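You operate a simulated robot arm through the tools that you are given. There is no shell and no other tool. Be economical: measure what you need, move in short steps, check, and stop when the job is done.

Carry out the task below with a simulated robot arm. There is one attempt and no reset: what you move stays moved.

TASK
Put one of the rubber rings from the wooden-leg table top on the steel press slab there.
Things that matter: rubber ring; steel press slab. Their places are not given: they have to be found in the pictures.

The check looks at the end state, three seconds after you hand in, the way a careful person would. Anything else that was tipped, shoved, dropped, spilled or broken makes it a failure.

THE ROBOT
A 6-joint arm with a two-finger parallel gripper, fixed in place. Base frame: the origin is at the foot of the arm, x ahead of it, y to its left, z up; the work surface is at about z = 0. Readings come in cm, rad, newtons and seconds.
With the tool pointing down near the work surface it reaches from about 16 to 42 cm from the base axis. Its first joint turns from -1.152 to 1.152 rad. Payload 1.57 kg.
The tool frame sits at the grasp point between the pads (the TCP): z along the fingers, y along the line on which they close. The tips reach 3 cm beyond it. The gripper opens to 8 cm. The fingers are 1.7 cm wide and 1.2 cm thick; the gripper's body (4 by 8.2 cm) begins 8 cm behind the TCP.
Orientation is that of the tool frame in the base frame, as a unit quaternion [x, y, z, w]. With the fingers straight down and closing along the base's y, the tool's x points along the base's -x, its y along +y and its z along -z.

THE INTERFACE
- The arm moves only by the tool move_arm. Its argument "plan" is a list of rows, each a list of 5 numbers: the opening, from 0 (shut) to 1 (fully open), then the shift along the tool's x, y, z in cm, then the turn about the tool's z in rad. In form: [[gripper, dx, dy, dz, twist], ...]. A call has 1 to 8 rows; each row is the pose to reach, as a shift and turn from the pose commanded when the call began, along the tool's axes at that moment. Rows are played at 5 a second. More than 5 cm and 0.15 rad between two rows, or a gripper value outside its range, and nothing of the call is played. A pose out of reach is approached as far as the arm can. The call stops where the force on the tool passes 40 N (or 10 N more than at its start, if that is more) or the arm is blocked; 0.2 s more then pass. Each finger travels about 15.3 cm/s and halts on what it meets, pressing with about 38 N; the grip force reading is that of the motor and also rises with nothing between the fingers. The clock runs only during rows and for 0.2 s after the last one: add rows that repeat a pose to give the fingers time. It gives the time, the measured TCP pose, the force on the tool (base axes), the opening and the grip force at its end, in the units of the frame above (readings bear some noise), and new pictures: "show" is both (left out), scene, wrist or none.
- Cameras (640 x 400 px; columns grow to the right, rows downward): "scene" is fixed at [3.49, -32.97, 40.8]; the picture's right is [0.90, -0.44, 0.00], its down [-0.31, -0.64, -0.70] and it looks along [0.31, 0.63, -0.71] (base axes); focal length 283 px, centre (320, 200). "wrist" rides on the gripper at [-3.2, 0, -7.8] in the tool frame; the picture's right is [0.00, -1.00, 0.00], its down [0.97, 0.00, -0.24] and it looks along [0.24, 0.00, 0.97] (tool axes); focal length 218 px, centre (320, 200).
- locate(camera, pixels): for up to 12 pixels [column, row] of the newest picture of that camera ("zoom" is the newest enlarged one), the place [x, y, z] in the base frame of the surface seen there, good to about 0.3 cm. No time passes.
- zoom(camera, box): a new picture of the part [left, top, right, bottom] of that camera's present view, enlarged. No time passes.
- finish_job(): hands the job in; it is judged then, once.

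Keep the steps short. Do not move on a guess: measure, check each grasp and each placing, and mend mistakes. In all there are 60 turns and 120 pictures (those below and enlarged ones count). Leave the gripper open and the arm clear of the work at the hand-in unless told otherwise, and finish with a single line.

The tools are called after "Request:" as a command line: name --pt "numbers of a row" for each row, then --argument value for the rest, lists and objects as JSON in quotes. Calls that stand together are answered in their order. move_arm: Moves the arm, as the interface text tells. Its arguments: {"type":"object","properties":{"plan":{"type":"array"},"show":{"type":"string","enum":["both","scene","wrist","none"]}},"required":["plan"]} The other tools are called the same way: locate (camera, pixels) gives the place of the surface under pixels of a picture; zoom (camera, box) takes an enlarged picture of a part of a camera's view; finish_job () hands the job in.

At the start:

```text
time_s: 0.0
eef_pos: [27.96, 1.72, 17.79]
tcp_rot: [-0.001, 1.0, 0.001, 0.0]
ft_force: [-0.4, 0.4, 0.2]
width: 8.0
grip_force: 0.1
```

scene: 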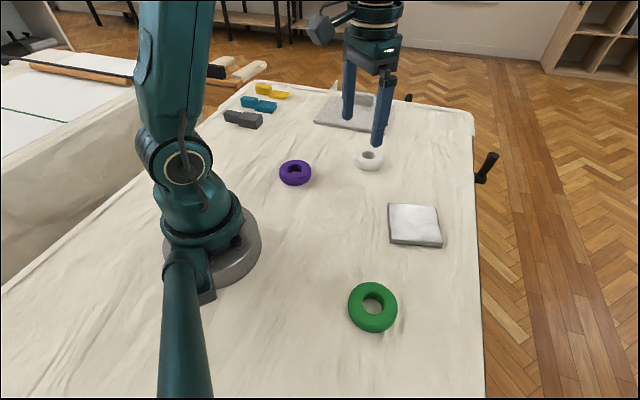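
wrist: 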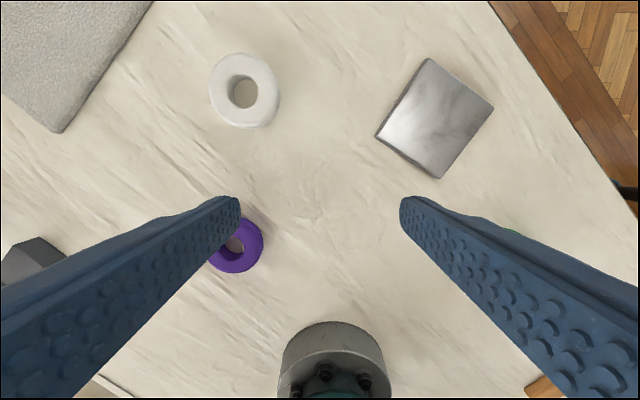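

I see three rings (purple, white, green), a shiny small slab at scene (414,225) and a larger grey slab at (350,112). I'll enlarge and measure them first.

Request:
zoom --camera "scene" --box '[260, 80, 480, 260]'

Request:
zoom --camera "wrist" --box '[180, 30, 520, 290]'

Request:
zoom --camera "scene" --box '[310, 260, 440, 350]'

Request:
locate --camera "scene" --pixels '[[392, 204], [435, 206], [442, 245], [391, 240], [414, 223], [372, 287], [373, 325], [354, 310], [392, 306], [373, 301], [414, 258], [340, 112]]'

Request:
locate --camera "wrist" --pixels '[[245, 60], [245, 119], [218, 90], [272, 90], [244, 92], [429, 60], [492, 107], [440, 178], [376, 136], [436, 118], [250, 262], [60, 60]]'

```text
2.22 times, centred on (370, 170) of scene
```

zoom: 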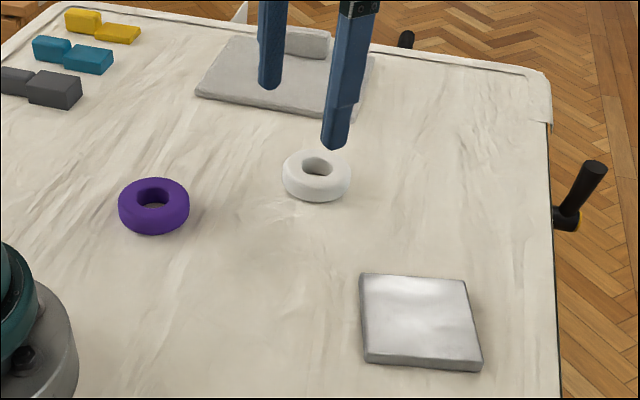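

```text
1.54 times, centred on (350, 160) of wrist
```

zoom: 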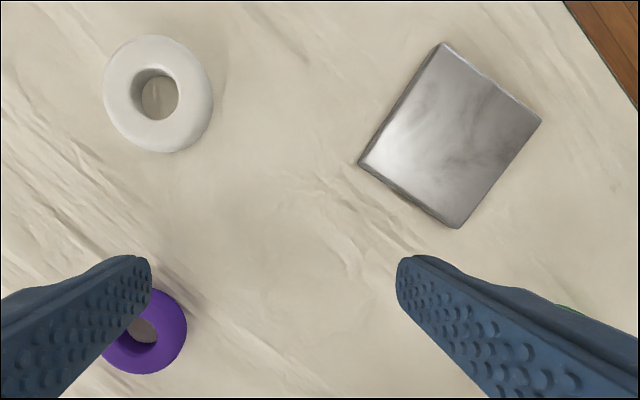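

```text
4.44 times, centred on (375, 305) of scene
```

zoom: 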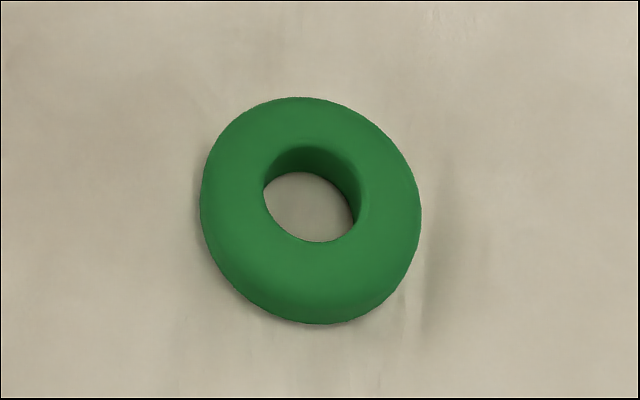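

```text
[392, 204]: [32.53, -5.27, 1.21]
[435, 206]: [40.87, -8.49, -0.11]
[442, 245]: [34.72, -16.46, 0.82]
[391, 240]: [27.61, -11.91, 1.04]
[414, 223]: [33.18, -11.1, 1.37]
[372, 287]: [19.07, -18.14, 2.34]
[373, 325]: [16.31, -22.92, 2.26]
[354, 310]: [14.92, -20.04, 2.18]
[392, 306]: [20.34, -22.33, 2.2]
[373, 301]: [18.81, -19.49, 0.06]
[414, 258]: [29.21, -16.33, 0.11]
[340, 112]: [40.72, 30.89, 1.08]
```

```text
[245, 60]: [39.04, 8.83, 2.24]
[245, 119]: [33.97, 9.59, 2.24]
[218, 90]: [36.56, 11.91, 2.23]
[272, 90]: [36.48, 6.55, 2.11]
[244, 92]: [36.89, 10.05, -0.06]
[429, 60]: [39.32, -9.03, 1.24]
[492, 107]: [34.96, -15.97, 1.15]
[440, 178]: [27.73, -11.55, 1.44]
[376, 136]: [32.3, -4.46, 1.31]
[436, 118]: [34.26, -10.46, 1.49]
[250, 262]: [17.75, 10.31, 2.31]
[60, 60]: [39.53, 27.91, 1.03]
```

The steel slab is at about (33.6, -10.4), top z≈1.35. Now I measure ring sizes: purple in scene, and white's outer edges.

Request:
locate --camera "scene" --pixels '[[281, 172], [310, 172], [295, 162], [295, 182], [295, 171], [357, 158], [382, 158], [369, 150], [369, 168]]'

Request:
locate --camera "wrist" --pixels '[[211, 90], [279, 92], [241, 55], [246, 126], [231, 88], [257, 92], [243, 77], [244, 107]]'

```text
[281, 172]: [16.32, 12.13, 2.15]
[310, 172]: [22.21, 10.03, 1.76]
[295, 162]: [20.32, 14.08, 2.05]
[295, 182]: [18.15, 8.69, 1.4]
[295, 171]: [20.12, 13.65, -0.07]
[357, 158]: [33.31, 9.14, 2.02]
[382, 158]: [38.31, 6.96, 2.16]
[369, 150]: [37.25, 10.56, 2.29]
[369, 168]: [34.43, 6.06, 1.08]
```

```text
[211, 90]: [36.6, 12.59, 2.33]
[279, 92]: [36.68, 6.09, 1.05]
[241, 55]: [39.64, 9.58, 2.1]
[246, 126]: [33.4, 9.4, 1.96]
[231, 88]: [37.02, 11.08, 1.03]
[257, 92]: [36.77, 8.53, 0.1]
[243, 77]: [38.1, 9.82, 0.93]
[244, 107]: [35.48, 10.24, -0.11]
```

White ring centre is about (36.5, 9.2), outer width about 6.5 cm, so an outside grasp fits. I move above it at z≈12 and measure again.

Request:
move_arm --pt "1 -2.1 1.9 1.4 0" --pt "1 -4.2 3.8 2.9 0" --pt "1 -6.3 5.6 4.3 0" --pt "1 -8.44 7.5 5.8 0" --pt "1 -8.44 7.5 5.8 0"

```text
time_s: 1.2
eef_pos: [36.28, 9.57, 11.95]
tcp_rot: [-0.001, 1.0, 0.0, -0.001]
ft_force: [0.3, 0.3, 0.2]
width: 7.99
grip_force: 0.1
```

scene: 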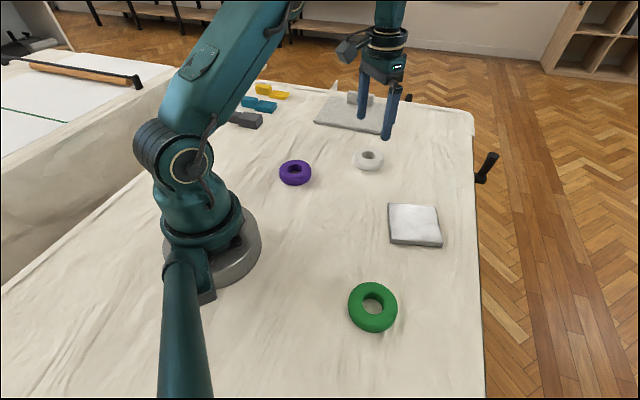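
wrist: 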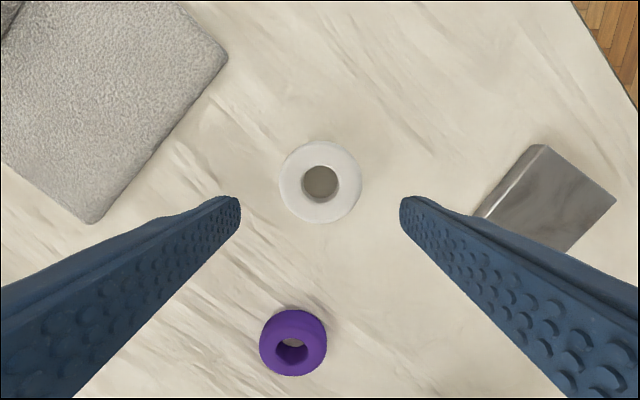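

The ring is centred at column 320 in the wrist view, so y is aligned. I measure its extents.

Request:
locate --camera "wrist" --pixels '[[320, 145], [320, 219], [282, 182], [358, 182], [320, 166], [320, 201], [303, 183], [338, 183], [540, 146], [615, 200]]'

```text
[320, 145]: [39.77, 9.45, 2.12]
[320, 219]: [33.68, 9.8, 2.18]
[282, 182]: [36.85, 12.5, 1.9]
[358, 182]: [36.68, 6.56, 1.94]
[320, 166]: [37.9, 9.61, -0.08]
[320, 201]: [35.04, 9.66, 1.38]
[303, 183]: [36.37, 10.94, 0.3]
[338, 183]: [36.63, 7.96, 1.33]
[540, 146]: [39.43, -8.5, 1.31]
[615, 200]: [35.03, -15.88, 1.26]
```

Centre ≈ (36.7, 9.55), width ≈6.3 cm, height 2.3. I descend so the tips end about 0.6 cm above the table, still open.

Request:
move_arm --pt "1 -0.4 0 2 0" --pt "1 -0.4 0 4 0" --pt "1 -0.4 0 6 0" --pt "1 -0.4 0 7.3 0" --pt "1 -0.4 0 8.35 0" --pt "1 -0.4 0 8.35 0"

```text
time_s: 2.6
eef_pos: [36.62, 9.52, 3.64]
tcp_rot: [0.0, 1.0, 0.002, 0.0]
ft_force: [-0.4, 0.7, 0.5]
width: 7.99
grip_force: 0.0
```

scene: 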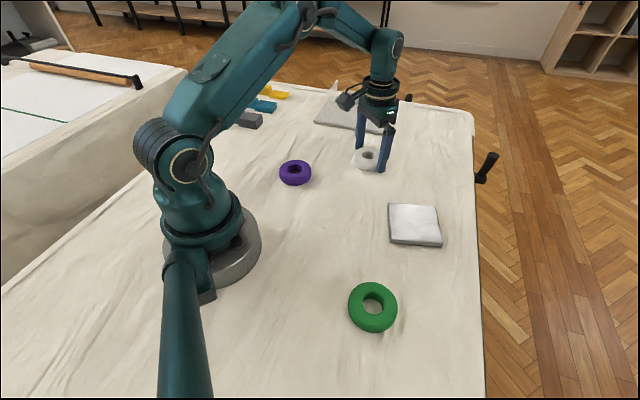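
wrist: 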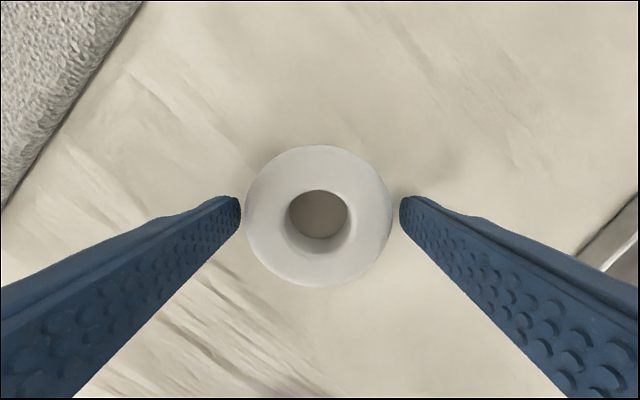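

The ring sits between the fingers, centre row about 216, right at tip level. I close on it.

Request:
move_arm --pt "0.75 0 0 0 0" --pt "0.7 0 0 0 0" --pt "0.5 0 0 0 0" --pt "0.5 0 0 0 0"

```text
time_s: 3.6
eef_pos: [36.69, 9.48, 3.76]
tcp_rot: [-0.001, 1.0, 0.0, 0.0]
ft_force: [0.4, 0.1, 0.5]
width: 6.78
grip_force: 37.9
```

scene: 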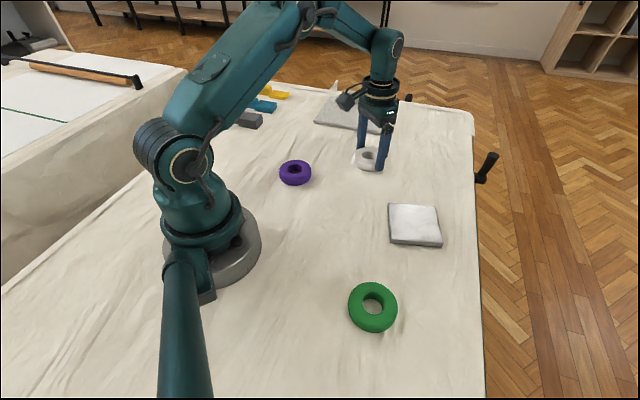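
wrist: 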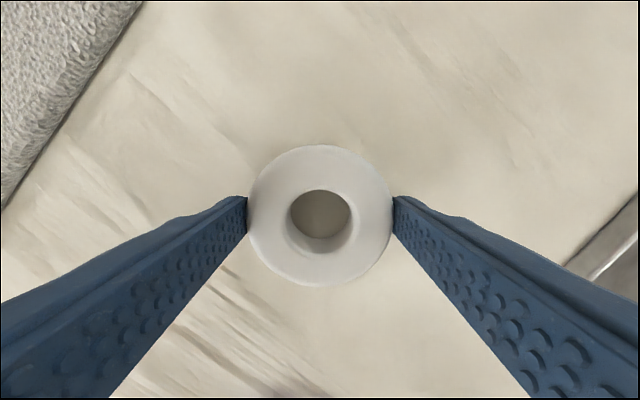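

Fingers halted at 6.78 cm with 38 N: gripped. I lift 5 cm slowly.

Request:
move_arm --pt "0.5 0 0 -0.7 0" --pt "0.5 0 0 -2 0" --pt "0.5 0 0 -3.5 0" --pt "0.5 0 0 -5.5 0" --pt "0.5 0 0 -5.5 0"

```text
time_s: 4.8
eef_pos: [36.75, 9.47, 9.26]
tcp_rot: [-0.001, 1.0, 0.0, 0.001]
ft_force: [0.3, 0.1, -0.8]
width: 6.79
grip_force: 37.7
```

scene: 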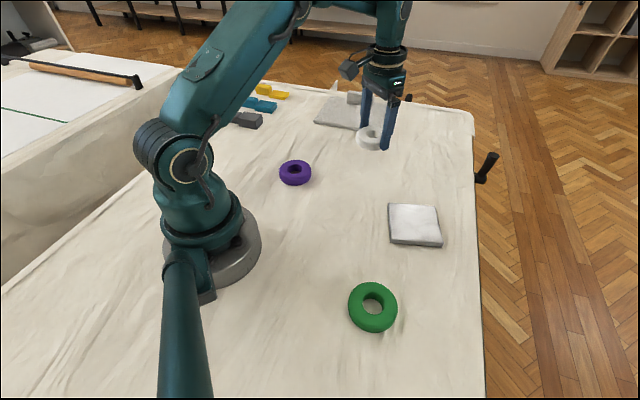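
wrist: 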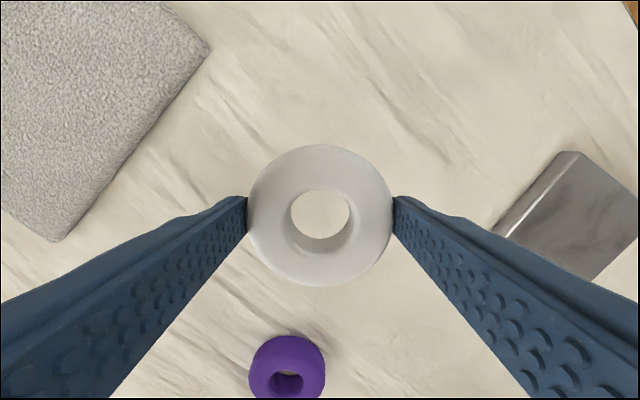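

Ring held and lifted. Slab centre from corners is (33.6, -10.25). I carry it over at this height.

Request:
move_arm --pt "0.5 0.5 -3 0 0" --pt "0.5 1.0 -6.2 0 0" --pt "0.5 1.5 -9.6 0 0" --pt "0.5 2.0 -13 0 0" --pt "0.5 2.5 -16.4 0 0" --pt "0.5 3.1 -19.75 0 0" --pt "0.5 3.1 -19.75 0 0"

```text
time_s: 6.4
eef_pos: [33.49, -10.54, 8.92]
tcp_rot: [0.0, 1.0, 0.0, 0.0]
ft_force: [-0.6, -0.1, -1.4]
width: 6.79
grip_force: 37.9
```

scene: 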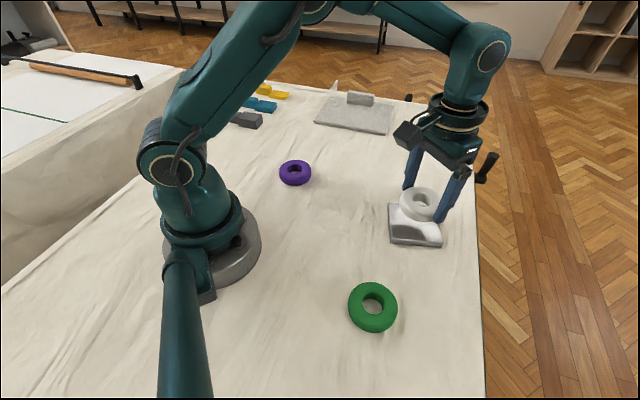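
wrist: 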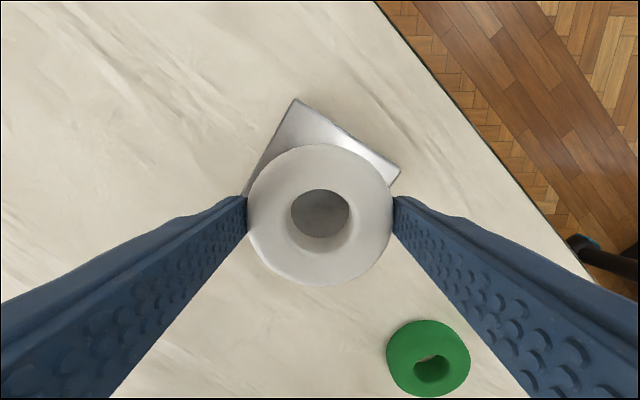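

Ring hangs over the slab. I check visible slab corners and the ring's extents.

Request:
locate --camera "wrist" --pixels '[[295, 101], [397, 170], [320, 147], [320, 283], [252, 214], [388, 214], [320, 205]]'

Request:
locate --camera "scene" --pixels '[[392, 206], [440, 240], [393, 236], [419, 200]]'

```text
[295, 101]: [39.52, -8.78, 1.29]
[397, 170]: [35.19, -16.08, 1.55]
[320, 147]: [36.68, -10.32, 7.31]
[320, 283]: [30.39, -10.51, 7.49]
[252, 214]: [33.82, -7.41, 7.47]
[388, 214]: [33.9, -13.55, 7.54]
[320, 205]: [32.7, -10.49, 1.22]
```

```text
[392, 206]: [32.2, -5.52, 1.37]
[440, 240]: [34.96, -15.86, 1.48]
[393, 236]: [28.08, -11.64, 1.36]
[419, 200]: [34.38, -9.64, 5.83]
```

Ring centre (33.6, -10.45) is within 0.2 cm of slab centre. Gap is about 3.9 cm; I lower 3.6 first.

Request:
move_arm --pt "0.5 0 0 1.2 0" --pt "0.5 0 0 2.4 0" --pt "0.5 0 0 3.2 0" --pt "0.5 0 0 3.6 0" --pt "0.5 0 0 3.6 0"

```text
time_s: 7.6
eef_pos: [33.63, -10.25, 5.53]
tcp_rot: [0.0, 1.0, 0.0, 0.0]
ft_force: [-0.4, 0.7, -0.7]
width: 6.78
grip_force: 37.8
```

scene: 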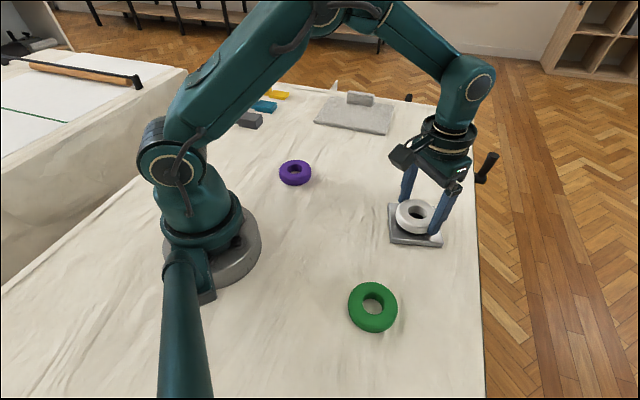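
wrist: 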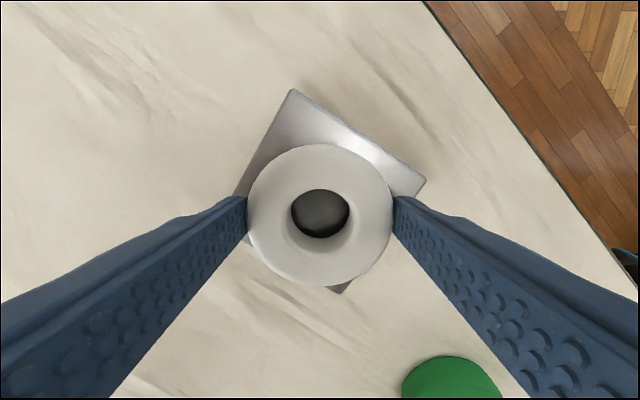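

No contact yet (z 5.53). I lower in small steps and watch the force.

Request:
move_arm --pt "0.5 0 0 0.15 0" --pt "0.5 0 0 0.3 0" --pt "0.5 0 0 0.3 0" --show "none"

```text
time_s: 8.4
eef_pos: [33.72, -10.38, 5.32]
tcp_rot: [0.001, 1.0, 0.0, 0.001]
ft_force: [-0.5, -0.3, -0.9]
width: 6.78
grip_force: 37.8
```

Still carrying the weight (-0.9 N); another 0.3 cm in small steps.

Request:
move_arm --pt "0.5 0 0 0.1 0" --pt "0.5 0 0 0.2 0" --pt "0.5 0 0 0.25 0" --pt "0.5 0 0 0.25 0" --show "scene"

Request:
zoom --camera "scene" --box '[370, 170, 470, 260]'

```text
time_s: 9.4
eef_pos: [33.6, -10.38, 5.09]
tcp_rot: [-0.001, 1.0, -0.001, 0.001]
ft_force: [0.6, -0.1, -0.4]
width: 6.78
grip_force: 38.2
```

scene: 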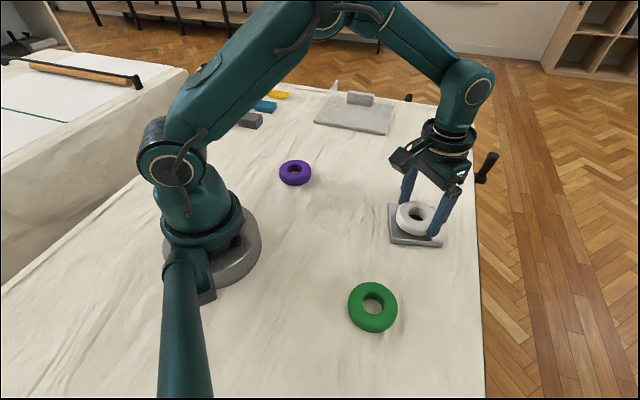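

```text
4.44 times, centred on (420, 215) of scene
```

zoom: 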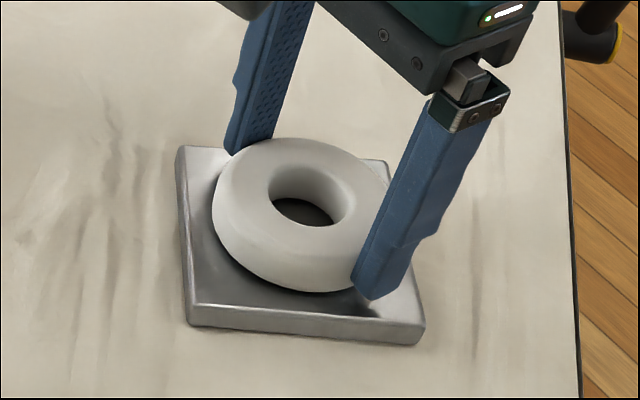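

Nearly down; force easing toward zero. I step another 0.2 cm.

Request:
move_arm --pt "0.5 0 0 0.07 0" --pt "0.5 0 0 0.14 0" --pt "0.5 0 0 0.2 0" --pt "0.5 0 0 0.2 0" --show "none"

```text
time_s: 10.1
eef_pos: [33.76, -10.31, 5.04]
tcp_rot: [0.0, 1.0, 0.0, 0.0]
ft_force: [0.3, -0.4, 2.7]
width: 6.76
grip_force: 37.7
stopped in row 3: the force on the tool passed its limit (the readings are from after the stop); the commanded pose is now the measured one
```

Contact was felt. Now I open in place.

Request:
move_arm --pt "0.88 0 0 0 0" --pt "1 0 0 0 0" --pt "1 0 0 0 0"

```text
time_s: 10.9
eef_pos: [33.75, -10.37, 5.03]
tcp_rot: [0.0, 1.0, 0.0, -0.001]
ft_force: [0.6, -0.6, 0.2]
width: 7.99
grip_force: 0.1
```

scene: 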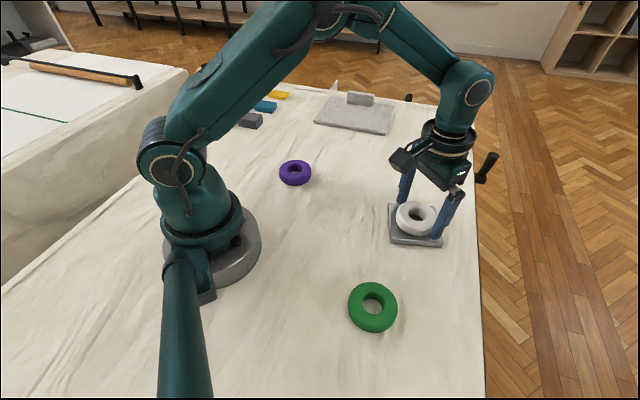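
wrist: 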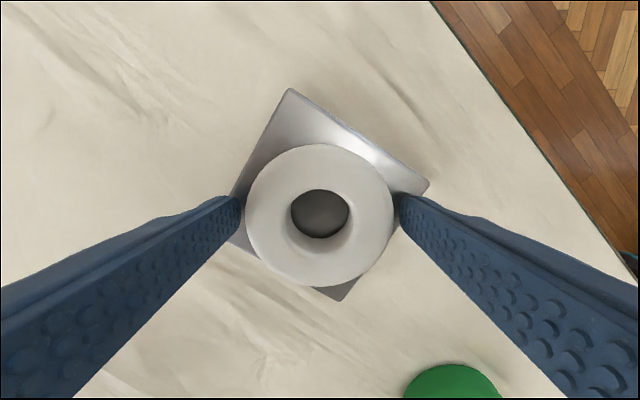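

The fingers are clear on both sides. I rise straight up.

Request:
move_arm --pt "1 0 0 -1 0" --pt "1 0 0 -3 0" --pt "1 0 0 -6 0" --pt "1 0 0 -9 0" --pt "1 0 0 -12 0" --pt "1 0 0 -12 0"

Request:
zoom --camera "scene" --box '[370, 170, 470, 260]'

```text
time_s: 12.3
eef_pos: [33.57, -10.14, 16.97]
tcp_rot: [-0.001, 1.0, 0.0, -0.001]
ft_force: [0.3, 0.5, 0.5]
width: 7.99
grip_force: 0.2
```

scene: 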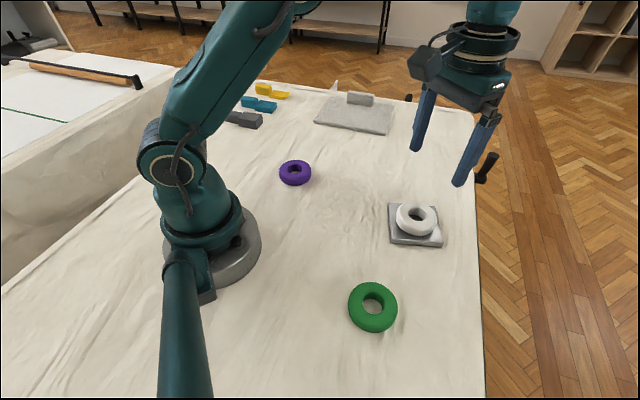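
wrist: 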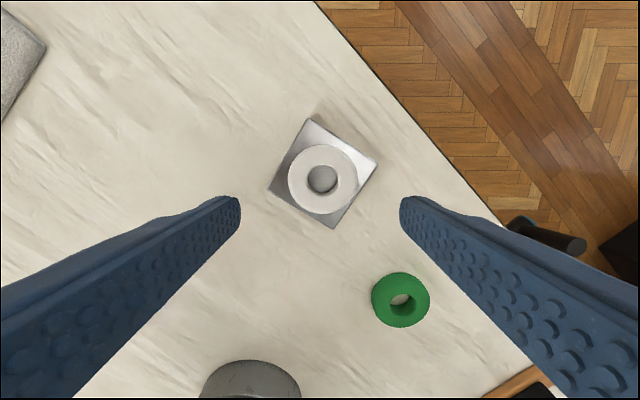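

```text
4.44 times, centred on (420, 215) of scene
```

zoom: 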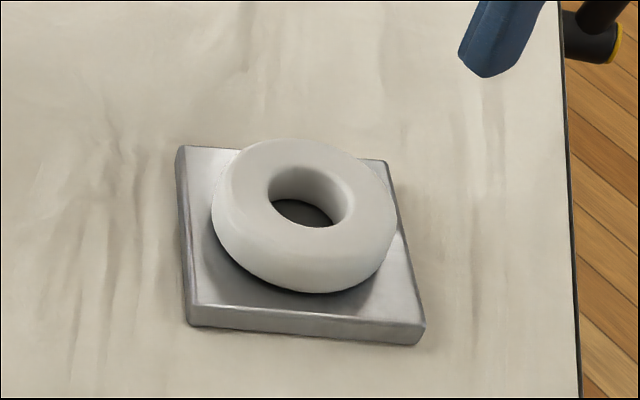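

The white ring lies flat and centred on the slab, nothing else moved, and the gripper is open and clear. I hand in.

Request:
finish_job

```text
The job is handed in.
```

The white rubber ring is lying flat on the steel press slab, nothing else was disturbed, and the job is handed in.
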